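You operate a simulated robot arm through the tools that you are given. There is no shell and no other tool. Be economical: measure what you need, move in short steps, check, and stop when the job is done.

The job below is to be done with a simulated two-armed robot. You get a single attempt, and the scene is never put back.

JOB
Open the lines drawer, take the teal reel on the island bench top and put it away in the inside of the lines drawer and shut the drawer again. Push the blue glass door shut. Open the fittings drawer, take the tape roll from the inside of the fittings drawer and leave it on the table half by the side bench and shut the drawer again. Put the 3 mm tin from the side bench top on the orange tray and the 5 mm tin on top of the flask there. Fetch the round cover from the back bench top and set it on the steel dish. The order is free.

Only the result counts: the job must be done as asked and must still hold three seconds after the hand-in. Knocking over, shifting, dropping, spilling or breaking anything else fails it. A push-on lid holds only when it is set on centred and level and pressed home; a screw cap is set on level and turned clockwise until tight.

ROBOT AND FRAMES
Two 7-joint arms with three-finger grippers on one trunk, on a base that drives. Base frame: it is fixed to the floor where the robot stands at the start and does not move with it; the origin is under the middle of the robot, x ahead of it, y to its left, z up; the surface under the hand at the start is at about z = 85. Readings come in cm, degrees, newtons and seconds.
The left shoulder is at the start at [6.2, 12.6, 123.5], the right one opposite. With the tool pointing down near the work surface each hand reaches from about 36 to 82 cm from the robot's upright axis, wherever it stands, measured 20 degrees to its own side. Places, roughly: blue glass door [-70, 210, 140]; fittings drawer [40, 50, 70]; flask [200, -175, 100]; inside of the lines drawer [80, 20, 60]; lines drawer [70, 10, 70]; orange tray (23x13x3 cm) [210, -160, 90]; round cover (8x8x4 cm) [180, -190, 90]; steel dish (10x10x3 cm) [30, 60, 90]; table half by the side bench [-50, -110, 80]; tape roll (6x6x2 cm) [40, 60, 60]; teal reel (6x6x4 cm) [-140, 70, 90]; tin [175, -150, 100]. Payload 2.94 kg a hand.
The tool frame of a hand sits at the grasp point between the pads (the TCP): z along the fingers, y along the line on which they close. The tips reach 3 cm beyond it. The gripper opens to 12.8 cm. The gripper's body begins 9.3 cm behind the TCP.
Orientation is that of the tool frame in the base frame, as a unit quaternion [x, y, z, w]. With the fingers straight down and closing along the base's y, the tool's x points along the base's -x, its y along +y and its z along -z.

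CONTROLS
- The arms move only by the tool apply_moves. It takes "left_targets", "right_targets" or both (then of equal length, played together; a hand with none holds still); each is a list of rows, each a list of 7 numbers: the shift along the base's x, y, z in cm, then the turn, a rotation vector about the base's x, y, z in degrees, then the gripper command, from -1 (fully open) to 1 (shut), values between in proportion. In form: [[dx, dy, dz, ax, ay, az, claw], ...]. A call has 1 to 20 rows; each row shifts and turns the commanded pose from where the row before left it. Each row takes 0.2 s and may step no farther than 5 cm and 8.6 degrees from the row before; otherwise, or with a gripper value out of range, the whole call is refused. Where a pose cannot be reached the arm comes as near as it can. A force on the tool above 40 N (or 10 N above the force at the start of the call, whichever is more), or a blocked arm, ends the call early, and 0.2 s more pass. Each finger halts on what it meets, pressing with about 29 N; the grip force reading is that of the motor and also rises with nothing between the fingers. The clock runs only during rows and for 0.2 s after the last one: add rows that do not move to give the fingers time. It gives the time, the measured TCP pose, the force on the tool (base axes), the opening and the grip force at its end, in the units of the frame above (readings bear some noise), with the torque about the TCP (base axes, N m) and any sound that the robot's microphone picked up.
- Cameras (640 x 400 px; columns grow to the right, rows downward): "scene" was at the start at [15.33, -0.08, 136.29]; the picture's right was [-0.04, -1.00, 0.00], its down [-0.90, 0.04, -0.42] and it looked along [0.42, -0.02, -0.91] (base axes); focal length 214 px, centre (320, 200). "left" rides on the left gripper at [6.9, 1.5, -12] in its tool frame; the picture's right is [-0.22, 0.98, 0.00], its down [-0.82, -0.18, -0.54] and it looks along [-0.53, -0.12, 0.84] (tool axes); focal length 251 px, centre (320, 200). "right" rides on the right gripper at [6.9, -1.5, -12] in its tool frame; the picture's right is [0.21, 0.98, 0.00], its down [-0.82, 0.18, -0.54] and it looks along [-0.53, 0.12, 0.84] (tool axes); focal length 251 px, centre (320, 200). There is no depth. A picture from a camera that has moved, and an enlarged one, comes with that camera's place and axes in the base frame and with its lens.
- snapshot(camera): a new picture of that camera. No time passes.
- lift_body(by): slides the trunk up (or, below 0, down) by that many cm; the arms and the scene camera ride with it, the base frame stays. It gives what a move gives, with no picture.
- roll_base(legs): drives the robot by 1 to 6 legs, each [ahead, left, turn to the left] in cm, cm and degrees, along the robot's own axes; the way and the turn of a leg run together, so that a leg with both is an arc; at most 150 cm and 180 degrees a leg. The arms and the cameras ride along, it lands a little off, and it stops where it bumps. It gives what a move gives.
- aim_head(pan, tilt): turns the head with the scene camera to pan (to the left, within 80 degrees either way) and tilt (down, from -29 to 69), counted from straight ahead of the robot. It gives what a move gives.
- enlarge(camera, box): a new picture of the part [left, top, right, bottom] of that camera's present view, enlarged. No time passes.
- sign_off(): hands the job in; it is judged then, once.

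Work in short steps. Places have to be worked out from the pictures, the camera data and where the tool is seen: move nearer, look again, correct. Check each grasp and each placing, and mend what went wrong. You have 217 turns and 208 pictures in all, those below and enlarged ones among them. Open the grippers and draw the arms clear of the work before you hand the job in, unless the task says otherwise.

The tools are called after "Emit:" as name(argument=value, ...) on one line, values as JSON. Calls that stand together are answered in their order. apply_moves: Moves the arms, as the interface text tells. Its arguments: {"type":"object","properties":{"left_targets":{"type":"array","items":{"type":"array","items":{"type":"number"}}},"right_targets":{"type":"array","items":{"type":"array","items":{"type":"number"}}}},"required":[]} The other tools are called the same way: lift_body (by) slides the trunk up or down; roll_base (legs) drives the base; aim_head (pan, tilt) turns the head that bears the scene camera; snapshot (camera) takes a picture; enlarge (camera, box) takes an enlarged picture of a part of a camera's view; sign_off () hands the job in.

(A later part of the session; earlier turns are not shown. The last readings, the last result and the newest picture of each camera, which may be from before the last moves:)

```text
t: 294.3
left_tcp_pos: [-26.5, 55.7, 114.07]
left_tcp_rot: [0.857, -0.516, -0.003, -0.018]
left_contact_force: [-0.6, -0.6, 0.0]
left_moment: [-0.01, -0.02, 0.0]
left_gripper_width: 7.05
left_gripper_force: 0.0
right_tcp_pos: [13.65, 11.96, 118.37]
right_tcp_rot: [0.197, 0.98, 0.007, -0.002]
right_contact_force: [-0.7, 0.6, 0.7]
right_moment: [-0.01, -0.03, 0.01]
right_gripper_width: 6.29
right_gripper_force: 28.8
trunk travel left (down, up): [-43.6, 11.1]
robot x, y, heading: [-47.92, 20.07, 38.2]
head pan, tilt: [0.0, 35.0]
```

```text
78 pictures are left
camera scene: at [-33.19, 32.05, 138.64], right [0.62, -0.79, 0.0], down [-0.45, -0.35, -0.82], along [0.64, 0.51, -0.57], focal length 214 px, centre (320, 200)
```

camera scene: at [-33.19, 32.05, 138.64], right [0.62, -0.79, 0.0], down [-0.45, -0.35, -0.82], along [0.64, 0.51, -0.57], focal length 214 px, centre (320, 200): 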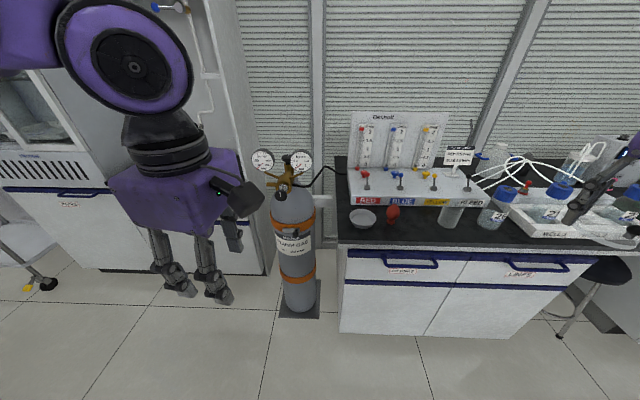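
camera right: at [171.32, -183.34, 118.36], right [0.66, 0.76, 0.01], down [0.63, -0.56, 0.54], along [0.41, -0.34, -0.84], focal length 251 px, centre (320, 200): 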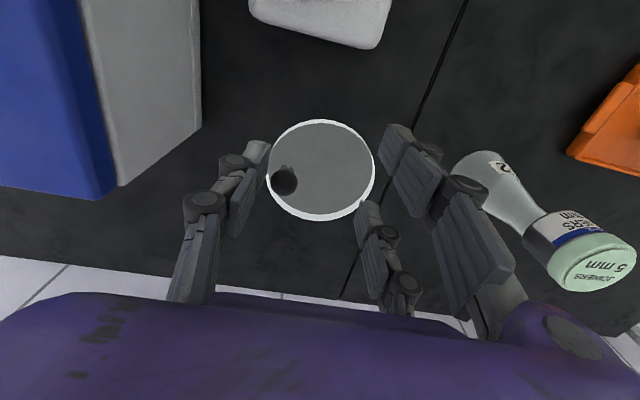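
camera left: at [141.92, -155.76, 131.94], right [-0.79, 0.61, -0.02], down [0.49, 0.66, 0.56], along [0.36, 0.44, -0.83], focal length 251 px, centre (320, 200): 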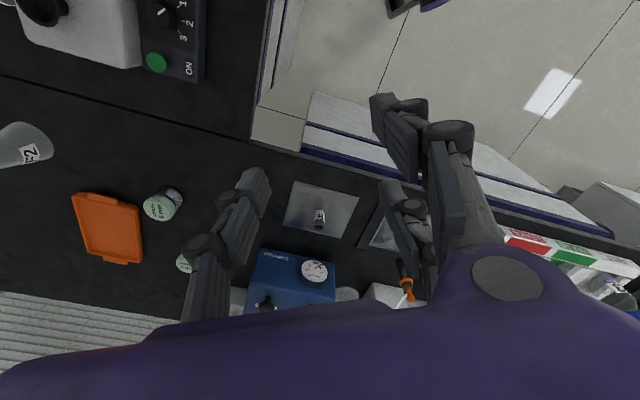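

Dish at [24.4,57.5]. I drive 14 ahead, 3 left and align heading.

Emit:
roll_base(legs=[[0, 0, -2], [14, 4, 0]])

Emit:
snapshot(camera="scene")

```text
t: 296.1
left_tcp_pos: [-16.49, 66.23, 114.08]
left_tcp_rot: [0.847, -0.531, -0.002, -0.019]
left_contact_force: [-0.2, 0.0, 0.1]
left_moment: [0.01, 0.02, 0.03]
left_gripper_width: 7.06
left_gripper_force: 0.1
right_tcp_pos: [22.06, 21.09, 118.26]
right_tcp_rot: [0.214, 0.977, 0.008, -0.002]
right_contact_force: [-0.1, -0.2, -0.7]
right_moment: [0.02, 0.0, 0.01]
right_gripper_width: 6.32
right_gripper_force: 29.2
trunk travel left (down, up): [-43.6, 11.1]
robot x, y, heading: [-39.26, 31.66, 36.3]
head pan, tilt: [0.0, 35.0]
```

```text
77 pictures are left
camera scene: at [-24.1, 42.81, 138.67], right [0.59, -0.81, 0.0], down [-0.46, -0.34, -0.82], along [0.66, 0.48, -0.57], focal length 214 px, centre (320, 200)
```

scene: 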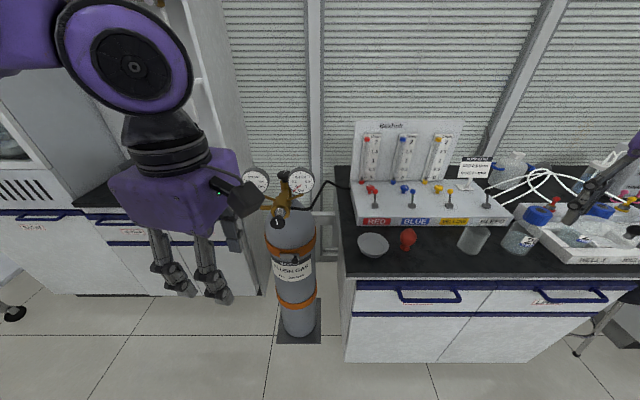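

I move the right hand along toward the dish, staying high, and check.

Emit:
apply_moves(right_targets=[[0.2, 4, 0, 0, 0, 0, 0.2], [0.2, 4, 0, 0, 0, 0, 0.2], [0.2, 4, 0, 0, 0, 0, 0.2], [0.2, 4, 0, 0, 0, 0, 0.2], [0.2, 4, 0, 0, 0, 0, 0.2], [0.2, 4, 0, 0, 0, 0, 0.2], [0.2, 4, -1, 0, 0, 0, 0.2], [0, 0, 0, 0, 0, 0, 0.2]])

Emit:
snapshot(camera="right")

Emit:
enlarge(camera="scene", box=[320, 140, 480, 270])

```text
t: 297.9
left_tcp_pos: [-16.61, 66.19, 114.14]
left_tcp_rot: [0.848, -0.53, -0.002, -0.019]
left_contact_force: [-0.3, -0.4, 0.8]
left_moment: [0.04, -0.05, -0.02]
left_gripper_width: 7.05
left_gripper_force: 0.1
right_tcp_pos: [23.57, 49.3, 117.44]
right_tcp_rot: [0.215, 0.977, 0.008, -0.001]
right_contact_force: [-1.0, -0.8, -0.9]
right_moment: [-0.03, -0.02, -0.01]
right_gripper_width: 6.31
right_gripper_force: 28.5
trunk travel left (down, up): [-43.6, 11.1]
robot x, y, heading: [-38.8, 31.68, 36.0]
head pan, tilt: [0.0, 35.0]
```

```text
76 pictures are left
camera right: at [16.63, 50.72, 129.26], right [0.21, 0.98, 0.01], down [0.82, -0.19, 0.54], along [0.53, -0.1, -0.84], focal length 251 px, centre (320, 200)
```

right: 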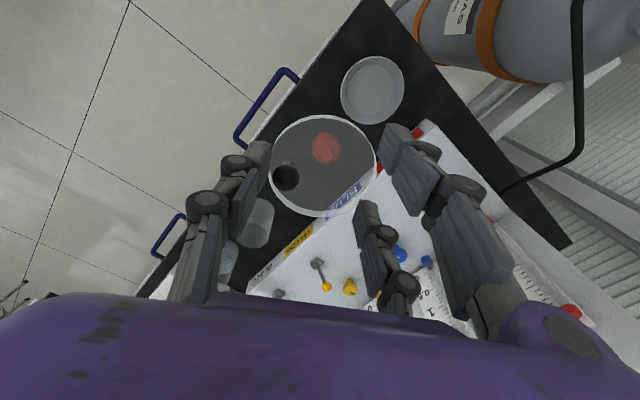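

```text
3.08 times, centred on (400, 205) of scene
camera zoom: at [-24.15, 42.82, 138.67], right [0.59, -0.81, 0.0], down [-0.46, -0.34, -0.82], along [0.66, 0.48, -0.57], focal length 660 px, centre (74, 185)
```

zoom: 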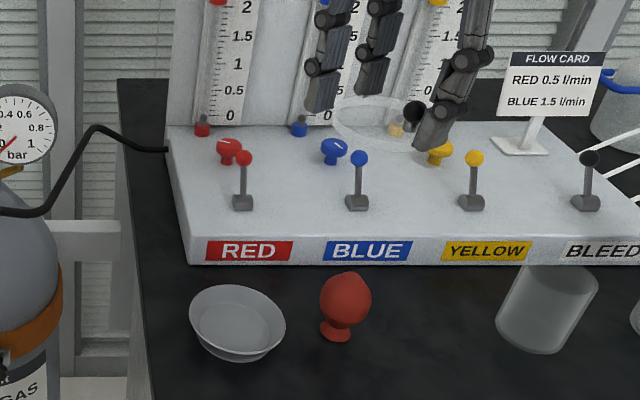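

Dish rim centre at [24.8,57.6]. I move above it, lower to 98 and check alignment.

Emit:
apply_moves(right_targets=[[0.4, 2.8, -3, 0, 0, 0, 0.2], [0.4, 2.8, -4, 0, 0, 0, 0.2], [0.4, 2.7, -4, 0, 0, 0, 0.2], [0, 0, -4, 0, 0, 0, 0.2], [0, 0, -4, 0, 0, 0, 0.2], [0, 0, 0, 0, 0, 0, 0.2]])

Emit:
snapshot(camera="right")

Emit:
enlarge(camera="scene", box=[320, 160, 480, 290])

```text
t: 299.3
left_tcp_pos: [-16.46, 66.24, 114.12]
left_tcp_rot: [0.847, -0.531, -0.002, -0.017]
left_contact_force: [0.1, 0.1, 0.3]
left_moment: [0.0, 0.01, -0.02]
left_gripper_width: 7.06
left_gripper_force: 0.1
right_tcp_pos: [23.94, 51.08, 107.77]
right_tcp_rot: [0.214, 0.977, 0.008, -0.002]
right_contact_force: [-0.7, 0.5, -0.2]
right_moment: [-0.01, -0.06, -0.01]
right_gripper_width: 6.23
right_gripper_force: 29.0
right hand out of reach, approached as far as the arm can: row 1, 2, 3
trunk travel left (down, up): [-43.6, 11.1]
robot x, y, heading: [-39.11, 31.52, 36.3]
head pan, tilt: [0.0, 35.0]
```

```text
74 pictures are left
camera right: at [16.98, 52.36, 119.66], right [0.21, 0.98, 0.01], down [0.82, -0.19, 0.54], along [0.53, -0.1, -0.84], focal length 251 px, centre (320, 200)
```

right: 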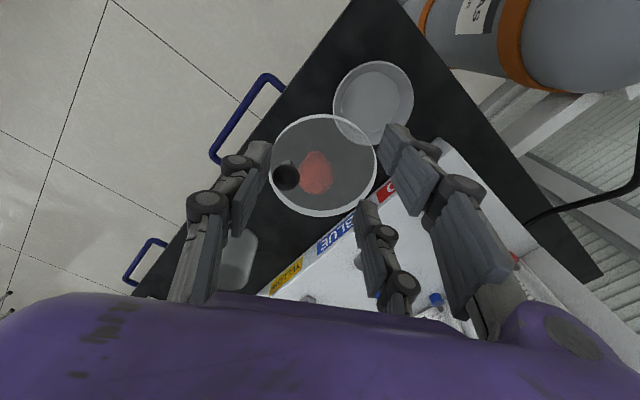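

```text
3.08 times, centred on (400, 225) of scene
camera zoom: at [-24.06, 42.91, 138.65], right [0.59, -0.81, 0.0], down [-0.46, -0.34, -0.82], along [0.66, 0.48, -0.57], focal length 660 px, centre (74, 123)
```

zoom: 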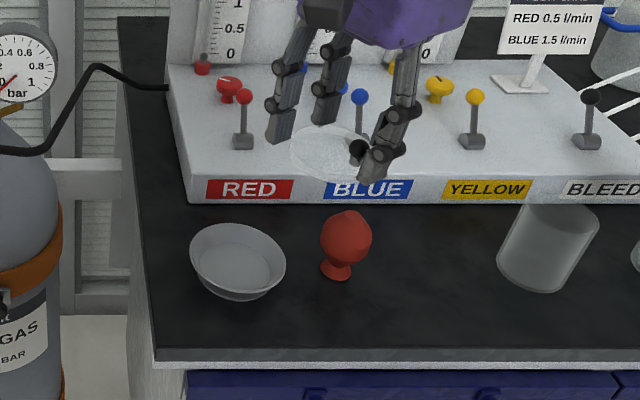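

Slightly out of reach; I shift the base by (4.6, 4.7) to put the cover over the dish.

Emit:
roll_base(legs=[[4.6, 4.8, 0]])

Emit:
snapshot(camera="right")

Emit:
enlarge(camera="scene", box=[320, 160, 480, 290])

```text
t: 300.4
left_tcp_pos: [-15.53, 72.67, 114.13]
left_tcp_rot: [0.847, -0.531, -0.002, -0.018]
left_contact_force: [-1.2, 0.5, 0.5]
left_moment: [-0.01, -0.01, -0.01]
left_gripper_width: 7.04
left_gripper_force: 0.1
right_tcp_pos: [24.8, 57.44, 107.66]
right_tcp_rot: [0.215, 0.977, 0.007, -0.002]
right_contact_force: [0.1, -0.7, -0.3]
right_moment: [0.02, -0.03, -0.01]
right_gripper_width: 6.3
right_gripper_force: 29.1
trunk travel left (down, up): [-43.6, 11.1]
robot x, y, heading: [-38.27, 38.52, 36.0]
head pan, tilt: [0.0, 35.0]
```

```text
72 pictures are left
camera right: at [17.87, 58.83, 119.66], right [0.21, 0.98, 0.01], down [0.82, -0.19, 0.54], along [0.53, -0.1, -0.84], focal length 251 px, centre (320, 200)
```

right: 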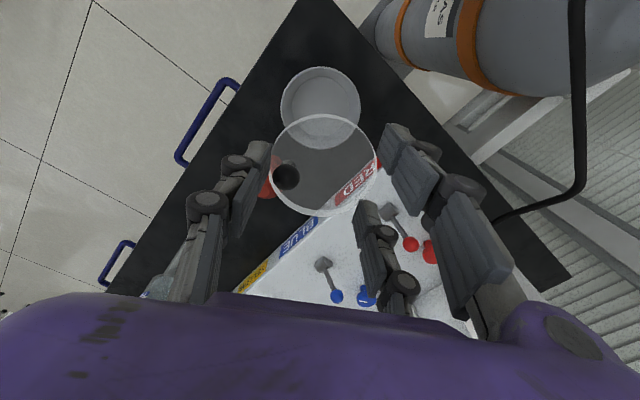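

```text
3.08 times, centred on (400, 225) of scene
camera zoom: at [-23.18, 49.41, 138.65], right [0.59, -0.81, 0.0], down [-0.46, -0.34, -0.82], along [0.66, 0.48, -0.57], focal length 660 px, centre (74, 123)
```

zoom: 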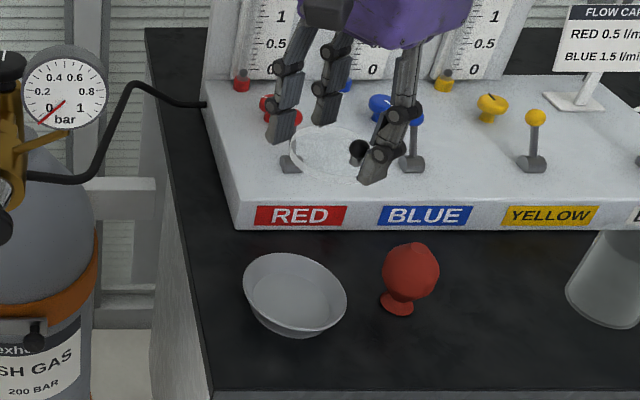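

Aligned within a few mm. I lower to 93.5 with a small correction and check again.

Emit:
apply_moves(right_targets=[[-0.1, 0.2, -3, 0, 0, 0, 0.2], [-0.1, 0.15, -3, 0, 0, 0, 0.2], [0, 0, -3, 0, 0, 0, 0.2], [0, 0, -3, 0, 0, 0, 0.2], [0, 0, -2, 0, 0, 0, 0.2], [0, 0, 0, 0, 0, 0, 0.2]])

Emit:
snapshot(camera="right")

Emit:
enlarge(camera="scene", box=[340, 180, 460, 280])

```text
t: 301.8
left_tcp_pos: [-15.59, 72.65, 114.1]
left_tcp_rot: [0.848, -0.53, -0.003, -0.018]
left_contact_force: [0.6, -0.5, 0.3]
left_moment: [-0.02, 0.02, 0.0]
left_gripper_width: 7.03
left_gripper_force: 0.1
right_tcp_pos: [23.93, 55.33, 94.54]
right_tcp_rot: [0.215, 0.977, 0.008, -0.002]
right_contact_force: [-0.6, -0.1, -0.4]
right_moment: [0.0, 0.01, 0.02]
right_gripper_width: 6.24
right_gripper_force: 28.2
right hand out of reach, approached as far as the arm can: row 1, 2, 3
trunk travel left (down, up): [-43.6, 11.1]
robot x, y, heading: [-38.42, 38.06, 36.1]
head pan, tilt: [0.0, 35.0]
```

```text
70 pictures are left
camera right: at [17.12, 56.65, 106.49], right [0.22, 0.98, 0.01], down [0.82, -0.19, 0.54], along [0.53, -0.1, -0.84], focal length 251 px, centre (320, 200)
```

right: 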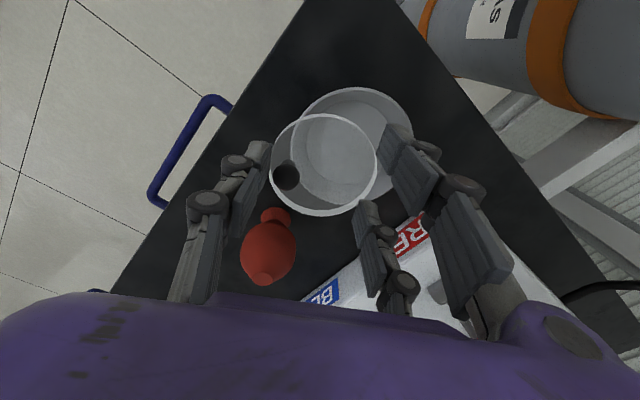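

```text
4.00 times, centred on (400, 230) of scene
camera zoom: at [-23.2, 49.39, 138.65], right [0.59, -0.81, 0.0], down [-0.46, -0.34, -0.82], along [0.66, 0.48, -0.57], focal length 858 px, centre (0, 80)
```

zoom: 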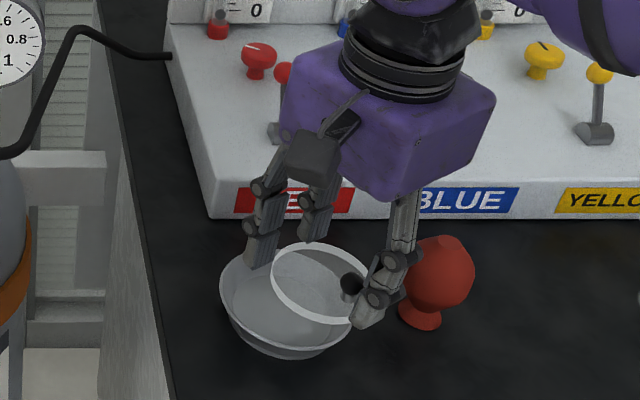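

The hand drifted at its limit. I raise 5, shift the base further left/ahead for margin, then correct with the arm.

Emit:
apply_moves(right_targets=[[0, 0, 2.5, 0, 0, 0, 0.2], [0, 0, 2.5, 0, 0, 0, 0.2], [0, 0, 0, 0, 0, 0, 0.2]])

Emit:
roll_base(legs=[[5, 5, 0]])

Emit:
apply_moves(right_targets=[[0, 0, 0, 0, 0, 0, 0.2]])

```text
t: 302.6
left_tcp_pos: [-15.56, 72.82, 114.09]
left_tcp_rot: [0.847, -0.531, -0.003, -0.018]
left_contact_force: [0.0, -0.6, 0.5]
left_moment: [-0.07, 0.0, 0.02]
left_gripper_width: 7.05
left_gripper_force: 0.0
right_tcp_pos: [24.12, 55.42, 99.3]
right_tcp_rot: [0.215, 0.977, 0.007, -0.002]
right_contact_force: [0.1, -1.1, 0.0]
right_moment: [-0.04, -0.01, 0.0]
right_gripper_width: 6.25
right_gripper_force: 28.9
trunk travel left (down, up): [-43.6, 11.1]
robot x, y, heading: [-38.51, 38.56, 36.2]
head pan, tilt: [0.0, 35.0]
```

```text
t: 303.7
left_tcp_pos: [-14.55, 79.59, 114.17]
left_tcp_rot: [0.847, -0.532, -0.003, -0.018]
left_contact_force: [0.0, 0.1, 0.2]
left_moment: [0.0, 0.02, 0.0]
left_gripper_width: 7.04
left_gripper_force: 0.1
right_tcp_pos: [25.08, 62.28, 99.33]
right_tcp_rot: [0.215, 0.977, 0.006, -0.003]
right_contact_force: [0.3, -0.3, -1.1]
right_moment: [0.01, 0.01, 0.0]
right_gripper_width: 6.25
right_gripper_force: 29.1
trunk travel left (down, up): [-43.6, 11.1]
robot x, y, heading: [-36.85, 44.91, 36.1]
head pan, tilt: [0.0, 35.0]
```

```text
t: 304.1
left_tcp_pos: [-14.55, 79.56, 114.14]
left_tcp_rot: [0.847, -0.531, -0.001, -0.019]
left_contact_force: [-0.4, -0.1, 0.7]
left_moment: [0.03, 0.0, 0.0]
left_gripper_width: 7.05
left_gripper_force: 0.0
right_tcp_pos: [25.07, 62.09, 99.35]
right_tcp_rot: [0.214, 0.977, 0.007, -0.002]
right_contact_force: [0.0, -0.3, -1.2]
right_moment: [-0.01, 0.03, -0.01]
right_gripper_width: 6.25
right_gripper_force: 28.8
trunk travel left (down, up): [-43.6, 11.1]
robot x, y, heading: [-37.59, 45.04, 36.3]
head pan, tilt: [0.0, 35.0]
```

Now the arm corrects back over the dish centre and lowers.

Emit:
apply_moves(right_targets=[[-0.25, -2.2, 0, 0, 0, 0, 0.2], [-0.2, -2.1, 0, 0, 0, 0, 0.2], [0, 0, -2, 0, 0, 0, 0.2], [0, 0, -2, 0, 0, 0, 0.2], [0, 0, -1.5, 0, 0, 0, 0.2], [0, 0, 0, 0, 0, 0, 0.2]])

Emit:
snapshot(camera="right")

Emit:
enlarge(camera="scene", box=[340, 190, 460, 290])

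```text
t: 305.5
left_tcp_pos: [-14.64, 79.61, 114.04]
left_tcp_rot: [0.847, -0.532, -0.003, -0.018]
left_contact_force: [0.1, -0.7, 0.5]
left_moment: [-0.01, 0.03, 0.01]
left_gripper_width: 7.02
left_gripper_force: 0.1
right_tcp_pos: [24.76, 58.02, 93.84]
right_tcp_rot: [0.215, 0.977, 0.007, -0.002]
right_contact_force: [0.1, 0.8, -0.9]
right_moment: [0.0, 0.0, 0.03]
right_gripper_width: 6.24
right_gripper_force: 28.6
trunk travel left (down, up): [-43.6, 11.1]
robot x, y, heading: [-37.32, 45.1, 36.0]
head pan, tilt: [0.0, 35.0]
```

```text
68 pictures are left
camera right: at [17.73, 59.47, 105.77], right [0.21, 0.98, 0.01], down [0.82, -0.19, 0.54], along [0.53, -0.1, -0.84], focal length 251 px, centre (320, 200)
```

right: 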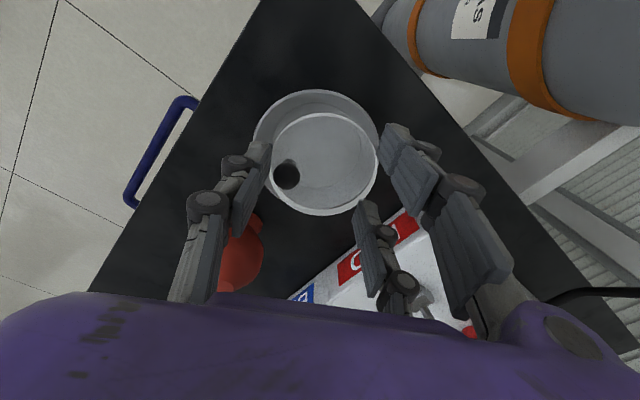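

```text
4.00 times, centred on (400, 240) of scene
camera zoom: at [-22.14, 56.25, 138.65], right [0.59, -0.81, 0.0], down [-0.46, -0.34, -0.82], along [0.66, 0.48, -0.57], focal length 858 px, centre (0, 40)
```

zoom: 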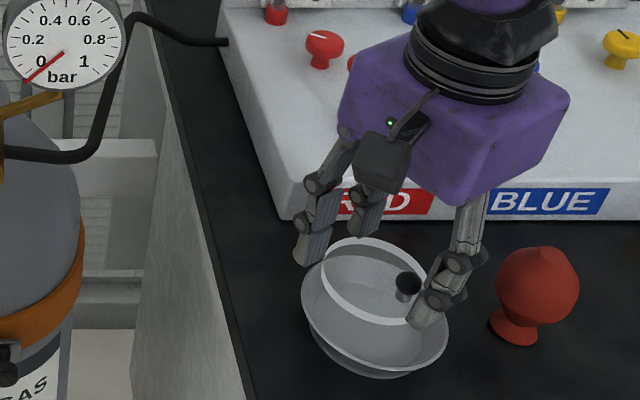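

The cover is concentric over the dish. I lower until the fingertips are just above the rim.

Emit:
apply_moves(right_targets=[[0, -0.15, -1, 0, 0, 0, 0.2], [0, 0, -0.8, 0, 0, 0, 0.2], [0, 0, -0.4, 0, 0, 0, 0.2], [0, 0, -0.3, 0, 0, 0, 0.2], [0, 0, 0, 0, 0, 0, 0.2]])

Emit:
snapshot(camera="right")

Emit:
enlarge(camera="scene", box=[340, 190, 460, 290])

```text
t: 306.7
left_tcp_pos: [-14.5, 79.6, 114.08]
left_tcp_rot: [0.847, -0.532, -0.002, -0.017]
left_contact_force: [-0.3, -0.2, -0.8]
left_moment: [0.0, -0.01, 0.0]
left_gripper_width: 7.04
left_gripper_force: 0.0
right_tcp_pos: [24.64, 57.73, 91.28]
right_tcp_rot: [0.215, 0.977, 0.007, -0.002]
right_contact_force: [0.0, -0.4, -0.2]
right_moment: [0.0, -0.02, -0.03]
right_gripper_width: 6.21
right_gripper_force: 29.4
trunk travel left (down, up): [-43.6, 11.1]
robot x, y, heading: [-37.4, 45.35, 36.2]
head pan, tilt: [0.0, 35.0]
```

```text
66 pictures are left
camera right: at [17.76, 59.17, 103.21], right [0.22, 0.98, 0.01], down [0.82, -0.19, 0.54], along [0.53, -0.1, -0.84], focal length 251 px, centre (320, 200)
```

right: 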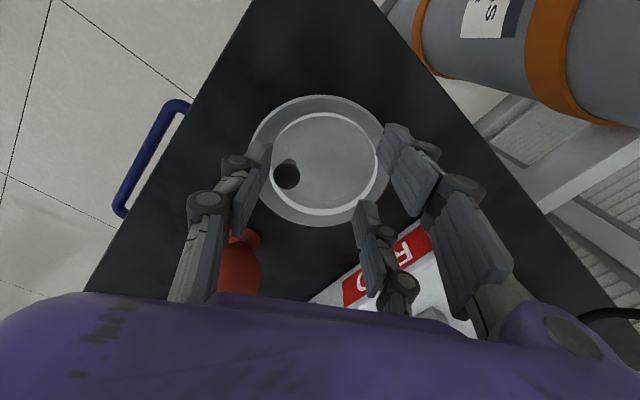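

```text
4.00 times, centred on (400, 240) of scene
camera zoom: at [-22.15, 56.26, 138.65], right [0.59, -0.81, 0.0], down [-0.46, -0.34, -0.82], along [0.66, 0.48, -0.57], focal length 858 px, centre (0, 40)
```

zoom: 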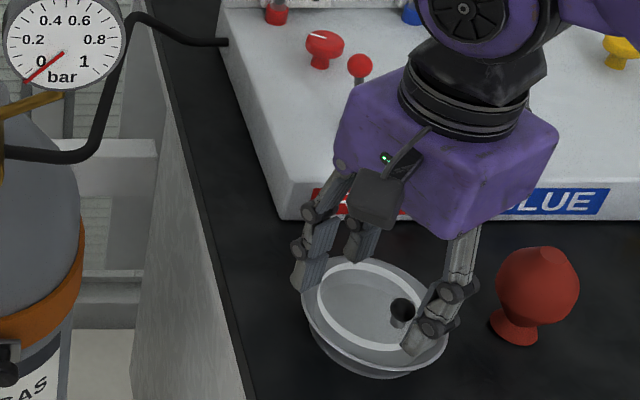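

Concentric with the rim. I open the fingers to release.

Emit:
apply_moves(right_targets=[[0, 0, -0.3, 0, 0, 0, 0.2], [0, 0, 0, 0, 0, 0, -0.2], [0, 0, 0, 0, 0, 0, -0.5], [0, 0, 0, 0, 0, 0, -0.5], [0, 0, 0, 0, 0, 0, -0.5]])

Emit:
snapshot(camera="right")

Emit:
enlarge(camera="scene", box=[340, 190, 460, 290])

```text
t: 307.9
left_tcp_pos: [-14.49, 79.69, 114.06]
left_tcp_rot: [0.847, -0.532, -0.002, -0.018]
left_contact_force: [0.2, -0.2, 0.1]
left_moment: [-0.02, 0.01, -0.03]
left_gripper_width: 7.02
left_gripper_force: 0.1
right_tcp_pos: [24.65, 57.71, 90.97]
right_tcp_rot: [0.215, 0.977, 0.007, -0.002]
right_contact_force: [0.0, -0.2, -0.2]
right_moment: [0.02, 0.01, -0.02]
right_gripper_width: 9.61
right_gripper_force: 0.1
trunk travel left (down, up): [-43.6, 11.1]
robot x, y, heading: [-37.16, 45.3, 36.2]
head pan, tilt: [0.0, 35.0]
```

```text
64 pictures are left
camera right: at [17.74, 59.19, 102.92], right [0.21, 0.98, 0.01], down [0.82, -0.19, 0.54], along [0.53, -0.1, -0.84], focal length 251 px, centre (320, 200)
```

right: 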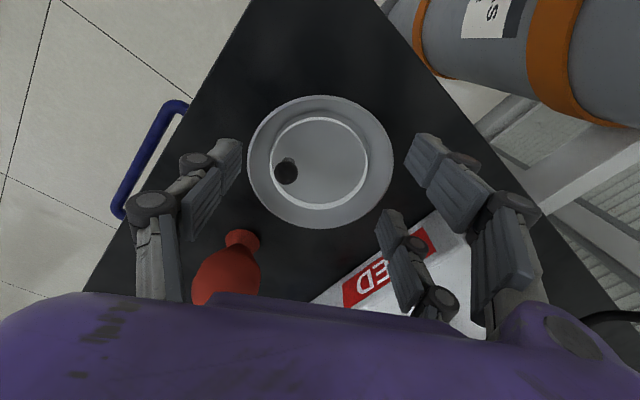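

```text
4.00 times, centred on (400, 240) of scene
camera zoom: at [-22.15, 56.26, 138.64], right [0.59, -0.81, 0.0], down [-0.46, -0.34, -0.82], along [0.66, 0.48, -0.57], focal length 858 px, centre (0, 40)
```

zoom: 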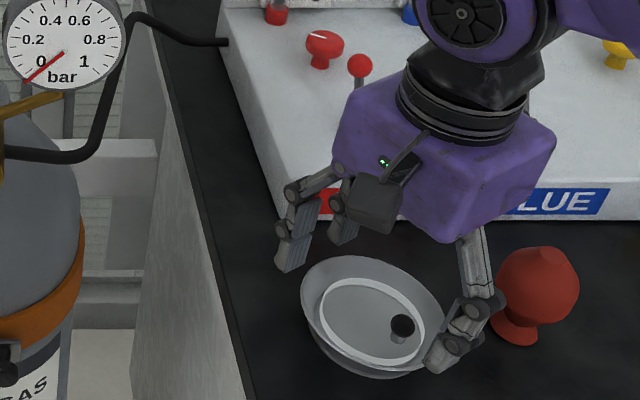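

The cover rests level and centred in the dish. I rise straight up.

Emit:
apply_moves(right_targets=[[0, 0, 2, 0, 0, 0, -0.5], [0, 0, 4, 0, 0, 0, -0.5], [0, 0, 4, 0, 0, 0, -0.5], [0, 0, 4, 0, 0, 0, -0.5], [0, 0, 4, 0, 0, 0, -0.5], [0, 0, 4, 0, 0, 0, -0.5], [0, 0, 0, 0, 0, 0, -0.5]])

Emit:
roll_base(legs=[[-25, -5, 0]])

Emit:
enlarge(camera="scene", box=[320, 150, 520, 280])

```text
t: 309.5
left_tcp_pos: [-14.59, 79.64, 114.1]
left_tcp_rot: [0.847, -0.531, -0.002, -0.017]
left_contact_force: [0.1, 0.7, -0.3]
left_moment: [0.0, 0.04, 0.02]
left_gripper_width: 7.04
left_gripper_force: 0.2
right_tcp_pos: [24.7, 57.68, 112.93]
right_tcp_rot: [0.215, 0.977, 0.006, -0.002]
right_contact_force: [0.7, 0.7, -0.1]
right_moment: [0.0, 0.01, 0.02]
right_gripper_width: 9.58
right_gripper_force: 0.1
trunk travel left (down, up): [-43.6, 11.1]
robot x, y, heading: [-37.35, 45.46, 36.2]
head pan, tilt: [0.0, 35.0]
```

```text
t: 311.4
left_tcp_pos: [-31.88, 60.79, 114.03]
left_tcp_rot: [0.846, -0.533, -0.002, -0.018]
left_contact_force: [-0.2, -0.1, -0.5]
left_moment: [0.01, -0.03, 0.02]
left_gripper_width: 7.07
left_gripper_force: 0.1
right_tcp_pos: [7.44, 38.57, 112.84]
right_tcp_rot: [0.217, 0.976, 0.007, -0.002]
right_contact_force: [0.2, -0.3, -0.3]
right_moment: [0.0, -0.02, 0.0]
right_gripper_width: 9.61
right_gripper_force: 0.1
trunk travel left (down, up): [-43.6, 11.1]
robot x, y, heading: [-54.77, 26.16, 35.8]
head pan, tilt: [0.0, 35.0]
```

```text
3.08 times, centred on (420, 215) of scene
camera zoom: at [-39.52, 37.38, 138.63], right [0.59, -0.81, 0.0], down [-0.47, -0.34, -0.82], along [0.66, 0.48, -0.57], focal length 660 px, centre (12, 154)
```

zoom: 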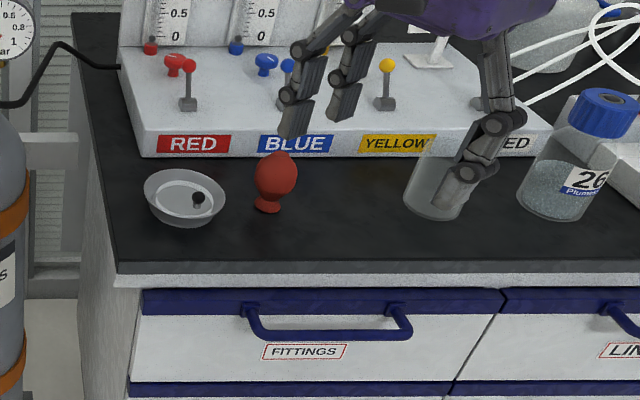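

Everything there is fine. Now the blue door: I turn to face along the aisle and look.

Emit:
roll_base(legs=[[0, 0, 90], [15, -34, 0]])

Emit:
aim_head(pan=-5, tilt=10)

Emit:
snapshot(camera="scene")

```text
t: 318.7
left_tcp_pos: [-70.15, 81.18, 114.12]
left_tcp_rot: [0.975, 0.221, -0.014, -0.011]
left_contact_force: [-0.1, 0.0, -0.5]
left_moment: [-0.01, -0.03, 0.01]
left_gripper_width: 7.04
left_gripper_force: 0.1
right_tcp_pos: [-48.12, 120.44, 112.84]
right_tcp_rot: [-0.538, 0.843, 0.003, -0.007]
right_contact_force: [0.2, -0.2, 0.2]
right_moment: [-0.01, 0.04, 0.01]
right_gripper_width: 9.59
right_gripper_force: 0.1
trunk travel left (down, up): [-43.6, 11.1]
robot x, y, heading: [-36.1, 58.13, 125.8]
head pan, tilt: [0.0, 35.0]
```

```text
t: 319.6
left_tcp_pos: [-70.18, 81.2, 114.1]
left_tcp_rot: [0.975, 0.221, -0.014, -0.011]
left_contact_force: [-0.2, -1.1, -0.4]
left_moment: [0.01, 0.03, 0.0]
left_gripper_width: 7.03
left_gripper_force: 0.0
right_tcp_pos: [-48.11, 120.38, 112.88]
right_tcp_rot: [-0.537, 0.844, 0.002, -0.007]
right_contact_force: [-1.0, -0.1, 0.0]
right_moment: [-0.01, 0.02, 0.0]
right_gripper_width: 9.59
right_gripper_force: 0.1
trunk travel left (down, up): [-43.6, 11.1]
robot x, y, heading: [-35.79, 58.36, 126.1]
head pan, tilt: [-5.0, 10.0]
```

```text
61 pictures are left
camera scene: at [-46.08, 74.37, 142.65], right [0.86, 0.51, 0.0], down [0.09, -0.15, -0.98], along [-0.51, 0.84, -0.17], focal length 214 px, centre (320, 200)
```

scene: 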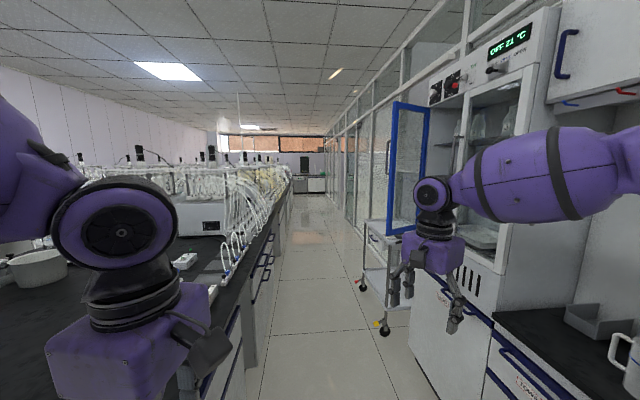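

The door is open about 60°, hinged at the far jamb. I raise the trunk, tuck the right hand, and drive up the aisle for a closer look.

Emit:
apply_moves(right_targets=[[-1, -3.7, 0, 0, 0, 0, 0.5], [-1, -3.7, 0, 0, 0, 0, 1], [-1, -3.7, 0, 0, 0, 0, 1], [-1, -3.7, 0, 0, 0, 0, 1], [-1, -3.7, 0, 0, 0, 0, 1], [0, 0, 0, 0, 0, 0, 1]])

Emit:
lift_body(by=8)

Emit:
roll_base(legs=[[0, -6, 0], [40, 0, 0]])

Emit:
aim_head(pan=-20, tilt=15)

Emit:
snapshot(camera="scene")

```text
t: 321.0
left_tcp_pos: [-70.05, 81.19, 114.06]
left_tcp_rot: [0.975, 0.222, -0.014, -0.011]
left_contact_force: [-0.2, -0.3, -0.4]
left_moment: [0.0, 0.01, 0.01]
left_gripper_width: 7.05
left_gripper_force: 0.2
right_tcp_pos: [-52.85, 101.92, 112.65]
right_tcp_rot: [-0.537, 0.844, 0.003, -0.006]
right_contact_force: [0.6, -0.8, -0.1]
right_moment: [-0.01, 0.03, -0.01]
right_gripper_width: 0.0
right_gripper_force: 2.9
trunk travel left (down, up): [-43.6, 11.1]
robot x, y, heading: [-35.74, 58.27, 126.0]
head pan, tilt: [-5.0, 10.0]
```

```text
t: 322.2
left_tcp_pos: [-70.23, 81.35, 121.97]
left_tcp_rot: [0.975, 0.221, -0.015, -0.011]
left_contact_force: [0.1, 0.4, 0.4]
left_moment: [-0.04, 0.03, -0.03]
left_gripper_width: 7.03
left_gripper_force: 0.1
right_tcp_pos: [-52.97, 102.17, 120.88]
right_tcp_rot: [-0.536, 0.844, 0.004, -0.007]
right_contact_force: [-0.6, 0.2, -0.4]
right_moment: [-0.01, 0.02, -0.02]
right_gripper_width: 0.0
right_gripper_force: 3.3
trunk travel left (down, up): [-51.6, 3.1]
robot x, y, heading: [-35.77, 58.21, 125.8]
head pan, tilt: [-5.0, 10.0]
```

```text
t: 325.5
left_tcp_pos: [-89.04, 116.54, 122.15]
left_tcp_rot: [0.974, 0.227, -0.014, -0.012]
left_contact_force: [-0.2, 0.3, -0.1]
left_moment: [0.0, -0.01, 0.0]
left_gripper_width: 7.04
left_gripper_force: 0.2
right_tcp_pos: [-72.12, 137.47, 120.93]
right_tcp_rot: [-0.54, 0.841, 0.005, -0.007]
right_contact_force: [0.3, -0.5, -0.1]
right_moment: [0.05, -0.01, -0.01]
right_gripper_width: 0.0
right_gripper_force: 3.1
trunk travel left (down, up): [-51.6, 3.1]
robot x, y, heading: [-54.41, 93.96, 126.5]
head pan, tilt: [-5.0, 10.0]
```

```text
t: 326.3
left_tcp_pos: [-89.19, 116.63, 122.13]
left_tcp_rot: [0.974, 0.226, -0.014, -0.011]
left_contact_force: [0.9, 0.1, -0.5]
left_moment: [0.02, 0.03, -0.01]
left_gripper_width: 7.02
left_gripper_force: 0.1
right_tcp_pos: [-72.24, 137.6, 120.91]
right_tcp_rot: [-0.54, 0.842, 0.005, -0.007]
right_contact_force: [1.1, 0.3, 0.6]
right_moment: [0.0, 0.0, -0.02]
right_gripper_width: 0.0
right_gripper_force: 2.6
trunk travel left (down, up): [-51.6, 3.1]
robot x, y, heading: [-54.62, 94.13, 126.7]
head pan, tilt: [-20.0, 15.0]
```

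```text
60 pictures are left
camera scene: at [-59.42, 106.52, 151.27], right [0.96, 0.28, 0.0], down [0.07, -0.25, -0.97], along [-0.27, 0.93, -0.26], focal length 214 px, centre (320, 200)
```

scene: 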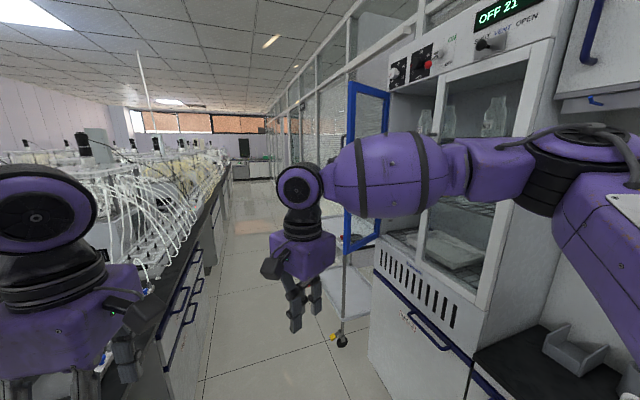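

Geometry: hinge about [-58,225], free edge about [-73,197]. I will stand facing the cabinet (heading 36) and sweep the door shut from its outer side with the left hand. I turn and slide left along the aisle.

Emit:
roll_base(legs=[[0, 0, -90.5], [-2, 55, 0]])

Emit:
aim_head(pan=25, tilt=20)

Emit:
snapshot(camera="scene")

```text
t: 335.4
left_tcp_pos: [-65.13, 171.33, 122.2]
left_tcp_rot: [0.845, -0.535, -0.001, -0.018]
left_contact_force: [0.5, 0.0, 0.0]
left_moment: [-0.01, 0.02, 0.0]
left_gripper_width: 7.04
left_gripper_force: 0.1
right_tcp_pos: [-44.21, 154.07, 121.04]
right_tcp_rot: [0.219, 0.976, 0.009, -0.002]
right_contact_force: [0.2, 0.0, -0.5]
right_moment: [-0.01, -0.01, -0.05]
right_gripper_width: 0.01
right_gripper_force: 2.7
trunk travel left (down, up): [-51.6, 3.1]
robot x, y, heading: [-87.98, 136.71, 35.9]
head pan, tilt: [-20.0, 15.0]
```

```text
t: 336.5
left_tcp_pos: [-65.07, 171.4, 122.17]
left_tcp_rot: [0.845, -0.534, -0.002, -0.017]
left_contact_force: [-0.1, 0.7, -0.2]
left_moment: [-0.02, 0.02, 0.01]
left_gripper_width: 7.02
left_gripper_force: 0.0
right_tcp_pos: [-44.36, 154.16, 120.98]
right_tcp_rot: [0.219, 0.976, 0.009, -0.002]
right_contact_force: [-0.7, 0.3, 0.1]
right_moment: [0.04, 0.0, 0.01]
right_gripper_width: 0.01
right_gripper_force: 3.1
trunk travel left (down, up): [-51.6, 3.1]
robot x, y, heading: [-88.33, 137.29, 35.5]
head pan, tilt: [25.0, 20.0]
```

```text
59 pictures are left
camera scene: at [-80.03, 147.68, 150.46], right [0.87, -0.49, 0.0], down [-0.17, -0.3, -0.94], along [0.46, 0.82, -0.34], focal length 214 px, centre (320, 200)
```

scene: 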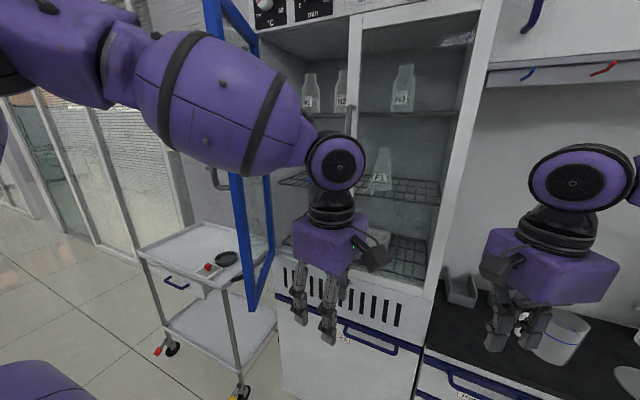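

The door's free edge is near [-74.5,196] and the cabinet face near u≈84. I rotate the left hand back to zero yaw with a closed fist, and raise slightly.

Emit:
apply_moves(left_targets=[[0, 0, 0, 0, 0, -8, 0.3], [0, 0, 0, 0, 0, -8, 0.6], [0, 0, 0, 0, 0, -8, 1], [0, 0, 0, 0, 0, -8, 1], [0, 0, 0, 0, 0, -8, 1], [0, 0, 0, 0, 0, -8, 1], [0, 0, 0, 0, 0, -8, 1], [0, 0, 0, 0, 0, -8, 1], [0, 0, 0, 0, 0, -8, 1], [0, 0, 0, 0, 0, -8, 1], [0, 0, 0, 0, 0, 0, 1]])

Emit:
roll_base(legs=[[-4, 0, 0], [0, 22, 0]])

Emit:
aim_head(pan=15, tilt=20)

Emit:
snapshot(camera="scene")

Emit:
snapshot(camera="left")

```text
t: 338.9
left_tcp_pos: [-65.05, 171.37, 122.12]
left_tcp_rot: [-0.302, 0.953, -0.01, 0.016]
left_contact_force: [0.1, 0.4, -0.3]
left_moment: [0.0, 0.01, -0.02]
left_gripper_width: 0.0
left_gripper_force: 3.0
right_tcp_pos: [-44.27, 154.14, 120.9]
right_tcp_rot: [0.22, 0.975, 0.009, -0.002]
right_contact_force: [0.3, -0.5, 0.1]
right_moment: [0.03, -0.04, 0.01]
right_gripper_width: 0.01
right_gripper_force: 2.6
trunk travel left (down, up): [-51.6, 3.1]
robot x, y, heading: [-88.3, 137.08, 35.7]
head pan, tilt: [25.0, 20.0]
```

```text
t: 341.9
left_tcp_pos: [-81.07, 186.53, 122.09]
left_tcp_rot: [-0.306, 0.952, -0.009, 0.016]
left_contact_force: [-1.1, 0.1, -0.6]
left_moment: [0.01, -0.03, -0.03]
left_gripper_width: 0.01
left_gripper_force: 2.8
right_tcp_pos: [-60.3, 169.32, 121.03]
right_tcp_rot: [0.219, 0.976, 0.009, -0.002]
right_contact_force: [0.0, 0.2, 0.8]
right_moment: [0.0, -0.01, 0.01]
right_gripper_width: 0.0
right_gripper_force: 2.9
trunk travel left (down, up): [-51.6, 3.1]
robot x, y, heading: [-104.11, 152.21, 36.1]
head pan, tilt: [25.0, 20.0]
```

```text
t: 342.6
left_tcp_pos: [-81.12, 186.55, 122.26]
left_tcp_rot: [-0.305, 0.952, -0.01, 0.015]
left_contact_force: [0.3, -0.6, 0.3]
left_moment: [-0.01, -0.01, -0.01]
left_gripper_width: 0.0
left_gripper_force: 3.2
right_tcp_pos: [-60.21, 169.42, 120.99]
right_tcp_rot: [0.219, 0.976, 0.009, -0.002]
right_contact_force: [1.0, -0.6, 0.4]
right_moment: [0.0, -0.02, 0.02]
right_gripper_width: 0.0
right_gripper_force: 3.1
trunk travel left (down, up): [-51.6, 3.1]
robot x, y, heading: [-104.26, 152.18, 36.0]
head pan, tilt: [15.0, 20.0]
```

```text
58 pictures are left
camera scene: at [-94.68, 162.04, 150.46], right [0.78, -0.63, 0.0], down [-0.22, -0.27, -0.94], along [0.59, 0.73, -0.34], focal length 214 px, centre (320, 200)
```

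scene: 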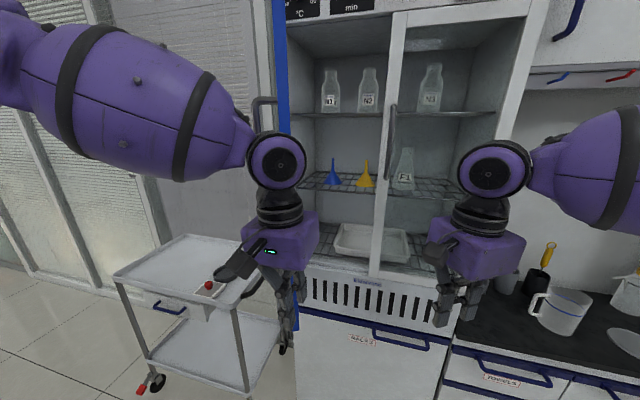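

```text
57 pictures are left
camera left: at [-88.11, 184.01, 133.96], right [-0.39, 0.92, -0.02], down [0.75, 0.34, 0.56], along [0.53, 0.2, -0.82], focal length 251 px, centre (320, 200)
```

left: 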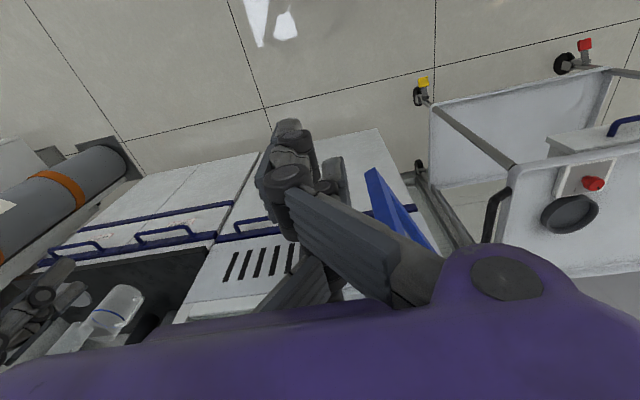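

I first swing the right hand well back to the right side so only the left hand leads.

Emit:
apply_moves(right_targets=[[1.5, -3.6, 0, 0, 0, 0, 1], [1.5, -3.6, 0, 0, 0, 0, 1], [1, -3.8, 0, 0, 0, 0, 1], [0, -3.8, 0, 0, 0, 0, 1], [-0.5, -3.8, 0, 0, 0, 0, 1], [-0.8, -3.8, 0, 0, 0, 0, 1], [-1, -3.8, 0, 0, 0, 0, 1], [-1.5, -3.6, 0, 0, 0, 0, 1], [-2, -3.6, 0, 0, 0, 0, 1], [-2, -3.4, 0, 0, 0, 0, 1], [0, 0, 0, 0, 0, 0, 1]])

Emit:
roll_base(legs=[[0, 20, 0]])

Emit:
snapshot(camera="scene")

Emit:
snapshot(camera="left")

```text
t: 345.0
left_tcp_pos: [-81.07, 186.67, 121.98]
left_tcp_rot: [-0.305, 0.952, -0.01, 0.015]
left_contact_force: [-0.1, 1.0, 0.0]
left_moment: [0.02, 0.01, 0.04]
left_gripper_width: 0.01
left_gripper_force: 2.3
right_tcp_pos: [-63.97, 132.42, 120.76]
right_tcp_rot: [0.217, 0.976, 0.007, -0.001]
right_contact_force: [-0.2, 0.3, 0.6]
right_moment: [-0.06, 0.02, -0.03]
right_gripper_width: 0.0
right_gripper_force: 3.0
trunk travel left (down, up): [-51.6, 3.1]
robot x, y, heading: [-103.56, 152.28, 36.1]
head pan, tilt: [15.0, 20.0]
```

```text
t: 347.4
left_tcp_pos: [-93.1, 203.16, 122.1]
left_tcp_rot: [-0.306, 0.952, -0.009, 0.015]
left_contact_force: [0.3, -0.1, -0.3]
left_moment: [0.01, 0.03, -0.01]
left_gripper_width: 0.0
left_gripper_force: 3.8
right_tcp_pos: [-76.04, 148.87, 120.78]
right_tcp_rot: [0.218, 0.976, 0.009, -0.002]
right_contact_force: [-0.1, -0.5, 0.1]
right_moment: [-0.01, 0.01, 0.0]
right_gripper_width: 0.0
right_gripper_force: 3.0
trunk travel left (down, up): [-51.6, 3.1]
robot x, y, heading: [-116.11, 169.05, 35.9]
head pan, tilt: [15.0, 20.0]
```

```text
56 pictures are left
camera scene: at [-106.68, 178.58, 150.46], right [0.78, -0.63, 0.0], down [-0.22, -0.27, -0.94], along [0.59, 0.73, -0.34], focal length 214 px, centre (320, 200)
```

scene: 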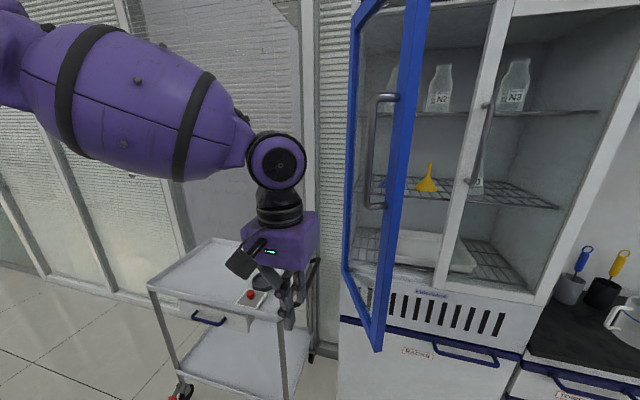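

```text
55 pictures are left
camera left: at [-100.13, 200.56, 133.97], right [-0.39, 0.92, -0.02], down [0.75, 0.34, 0.56], along [0.53, 0.21, -0.82], focal length 251 px, centre (320, 200)
```

left: 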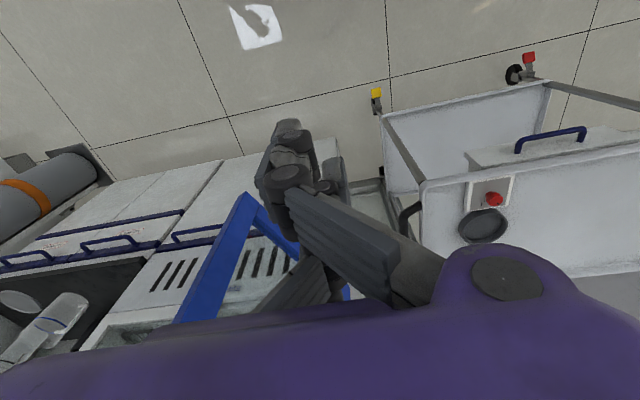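

The outer face with its handle is now visible and the left fist is clear to its left. I drive 20 ahead so the fist is behind the free edge.

Emit:
roll_base(legs=[[20, 0, 0]])

Emit:
snapshot(camera="scene")

```text
t: 349.0
left_tcp_pos: [-77.23, 214.76, 122.17]
left_tcp_rot: [-0.305, 0.952, -0.01, 0.017]
left_contact_force: [0.4, -1.0, -0.3]
left_moment: [0.04, -0.03, 0.01]
left_gripper_width: 0.02
left_gripper_force: 3.8
right_tcp_pos: [-60.06, 160.44, 120.91]
right_tcp_rot: [0.219, 0.976, 0.009, -0.002]
right_contact_force: [-0.4, -0.9, 0.0]
right_moment: [-0.02, -0.02, -0.02]
right_gripper_width: 0.02
right_gripper_force: 2.9
trunk travel left (down, up): [-51.6, 3.1]
robot x, y, heading: [-99.91, 180.53, 36.1]
head pan, tilt: [15.0, 20.0]
```

```text
54 pictures are left
camera scene: at [-90.77, 190.18, 150.48], right [0.78, -0.63, 0.0], down [-0.21, -0.27, -0.94], along [0.59, 0.73, -0.34], focal length 214 px, centre (320, 200)
```

scene: 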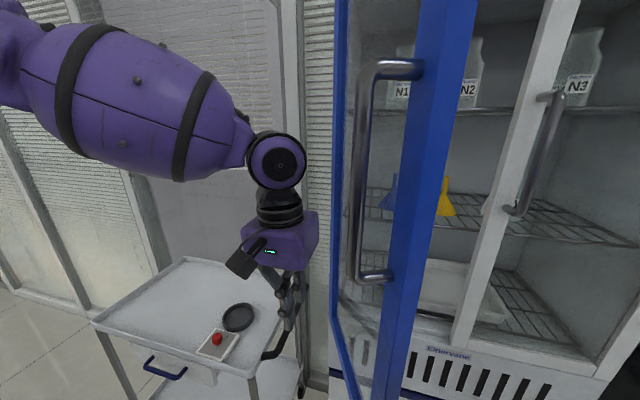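

Now I sweep right with the base to swing the door.

Emit:
roll_base(legs=[[0, -12, 0]])

Emit:
snapshot(camera="scene")

```text
t: 350.7
left_tcp_pos: [-70.14, 205.19, 122.05]
left_tcp_rot: [-0.306, 0.952, -0.01, 0.016]
left_contact_force: [-0.3, 0.0, 0.3]
left_moment: [-0.01, 0.04, -0.03]
left_gripper_width: 0.02
left_gripper_force: 3.0
right_tcp_pos: [-52.99, 150.97, 120.8]
right_tcp_rot: [0.219, 0.976, 0.008, -0.002]
right_contact_force: [-0.1, 0.1, 0.6]
right_moment: [0.0, 0.0, 0.01]
right_gripper_width: 0.01
right_gripper_force: 2.6
trunk travel left (down, up): [-51.6, 3.1]
robot x, y, heading: [-92.64, 170.72, 36.0]
head pan, tilt: [15.0, 20.0]
```

```text
53 pictures are left
camera scene: at [-83.68, 180.63, 150.46], right [0.78, -0.63, 0.0], down [-0.22, -0.27, -0.94], along [0.59, 0.73, -0.34], focal length 214 px, centre (320, 200)
```

scene: 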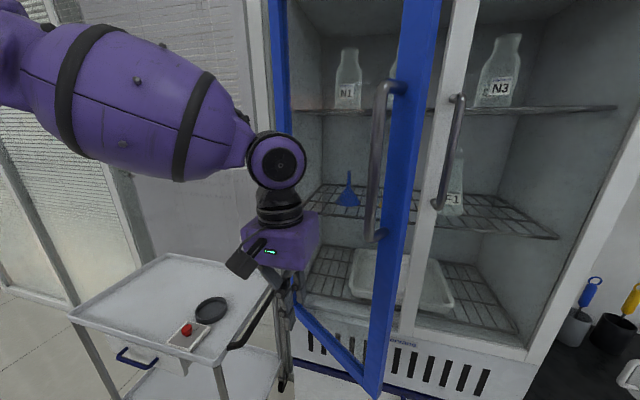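

The door is swinging. I continue right.

Emit:
roll_base(legs=[[0, -12, 0]])

Emit:
snapshot(camera="scene")

```text
t: 352.4
left_tcp_pos: [-63.14, 195.51, 122.05]
left_tcp_rot: [-0.307, 0.952, -0.01, 0.016]
left_contact_force: [0.4, -0.1, 0.2]
left_moment: [-0.01, -0.02, 0.02]
left_gripper_width: 0.01
left_gripper_force: 3.5
right_tcp_pos: [-46.04, 141.29, 120.83]
right_tcp_rot: [0.218, 0.976, 0.008, -0.002]
right_contact_force: [0.1, 0.4, -0.2]
right_moment: [0.0, 0.01, -0.05]
right_gripper_width: 0.0
right_gripper_force: 3.2
trunk travel left (down, up): [-51.6, 3.1]
robot x, y, heading: [-85.84, 161.03, 35.9]
head pan, tilt: [15.0, 20.0]
```

```text
52 pictures are left
camera scene: at [-76.68, 170.96, 150.46], right [0.78, -0.63, 0.0], down [-0.21, -0.27, -0.94], along [0.59, 0.73, -0.34], focal length 214 px, centre (320, 200)
```

scene: 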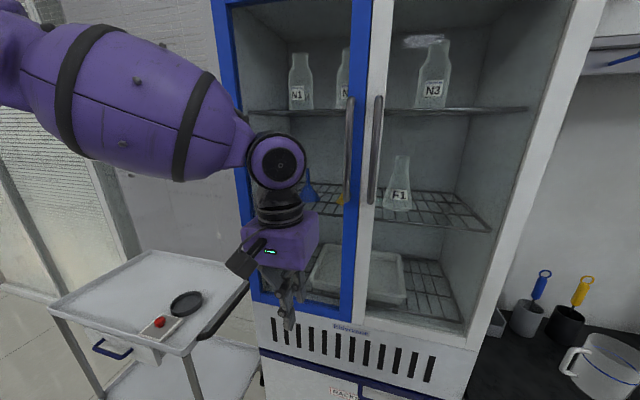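

The door is nearly shut. I move right a little more toward the free edge and push forward.

Emit:
roll_base(legs=[[0, -4, 0], [13, 0, 0]])

Emit:
snapshot(camera="scene")

```text
t: 354.3
left_tcp_pos: [-53.6, 197.56, 121.98]
left_tcp_rot: [-0.3, 0.954, -0.01, 0.007]
left_contact_force: [0.5, 0.2, -0.5]
left_moment: [-0.06, 0.03, 0.02]
left_gripper_width: 0.0
left_gripper_force: 3.2
right_tcp_pos: [-35.75, 143.98, 120.77]
right_tcp_rot: [0.218, 0.976, 0.007, -0.003]
right_contact_force: [0.5, -0.4, -0.3]
right_moment: [-0.04, 0.04, 0.03]
right_gripper_width: 0.0
right_gripper_force: 3.1
trunk travel left (down, up): [-51.6, 3.1]
robot x, y, heading: [-75.69, 163.21, 36.1]
head pan, tilt: [15.0, 20.0]
stopped in leg 2: the force on the tool passed its limit at 213 N (the readings are from after the stop); the commanded pose is now the measured one
```

```text
51 pictures are left
camera scene: at [-66.47, 173.49, 150.43], right [0.78, -0.63, 0.0], down [-0.22, -0.27, -0.94], along [0.59, 0.73, -0.34], focal length 214 px, centre (320, 200)
```

scene: 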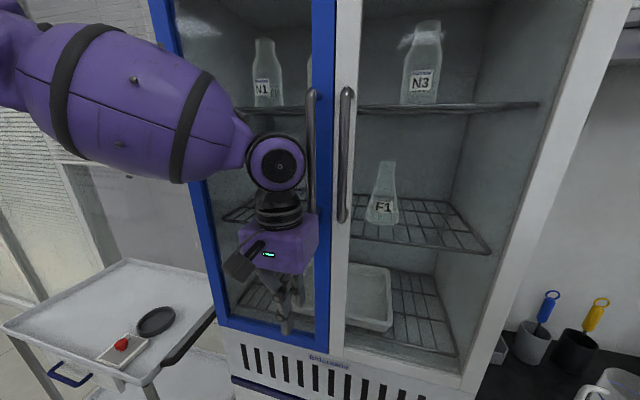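

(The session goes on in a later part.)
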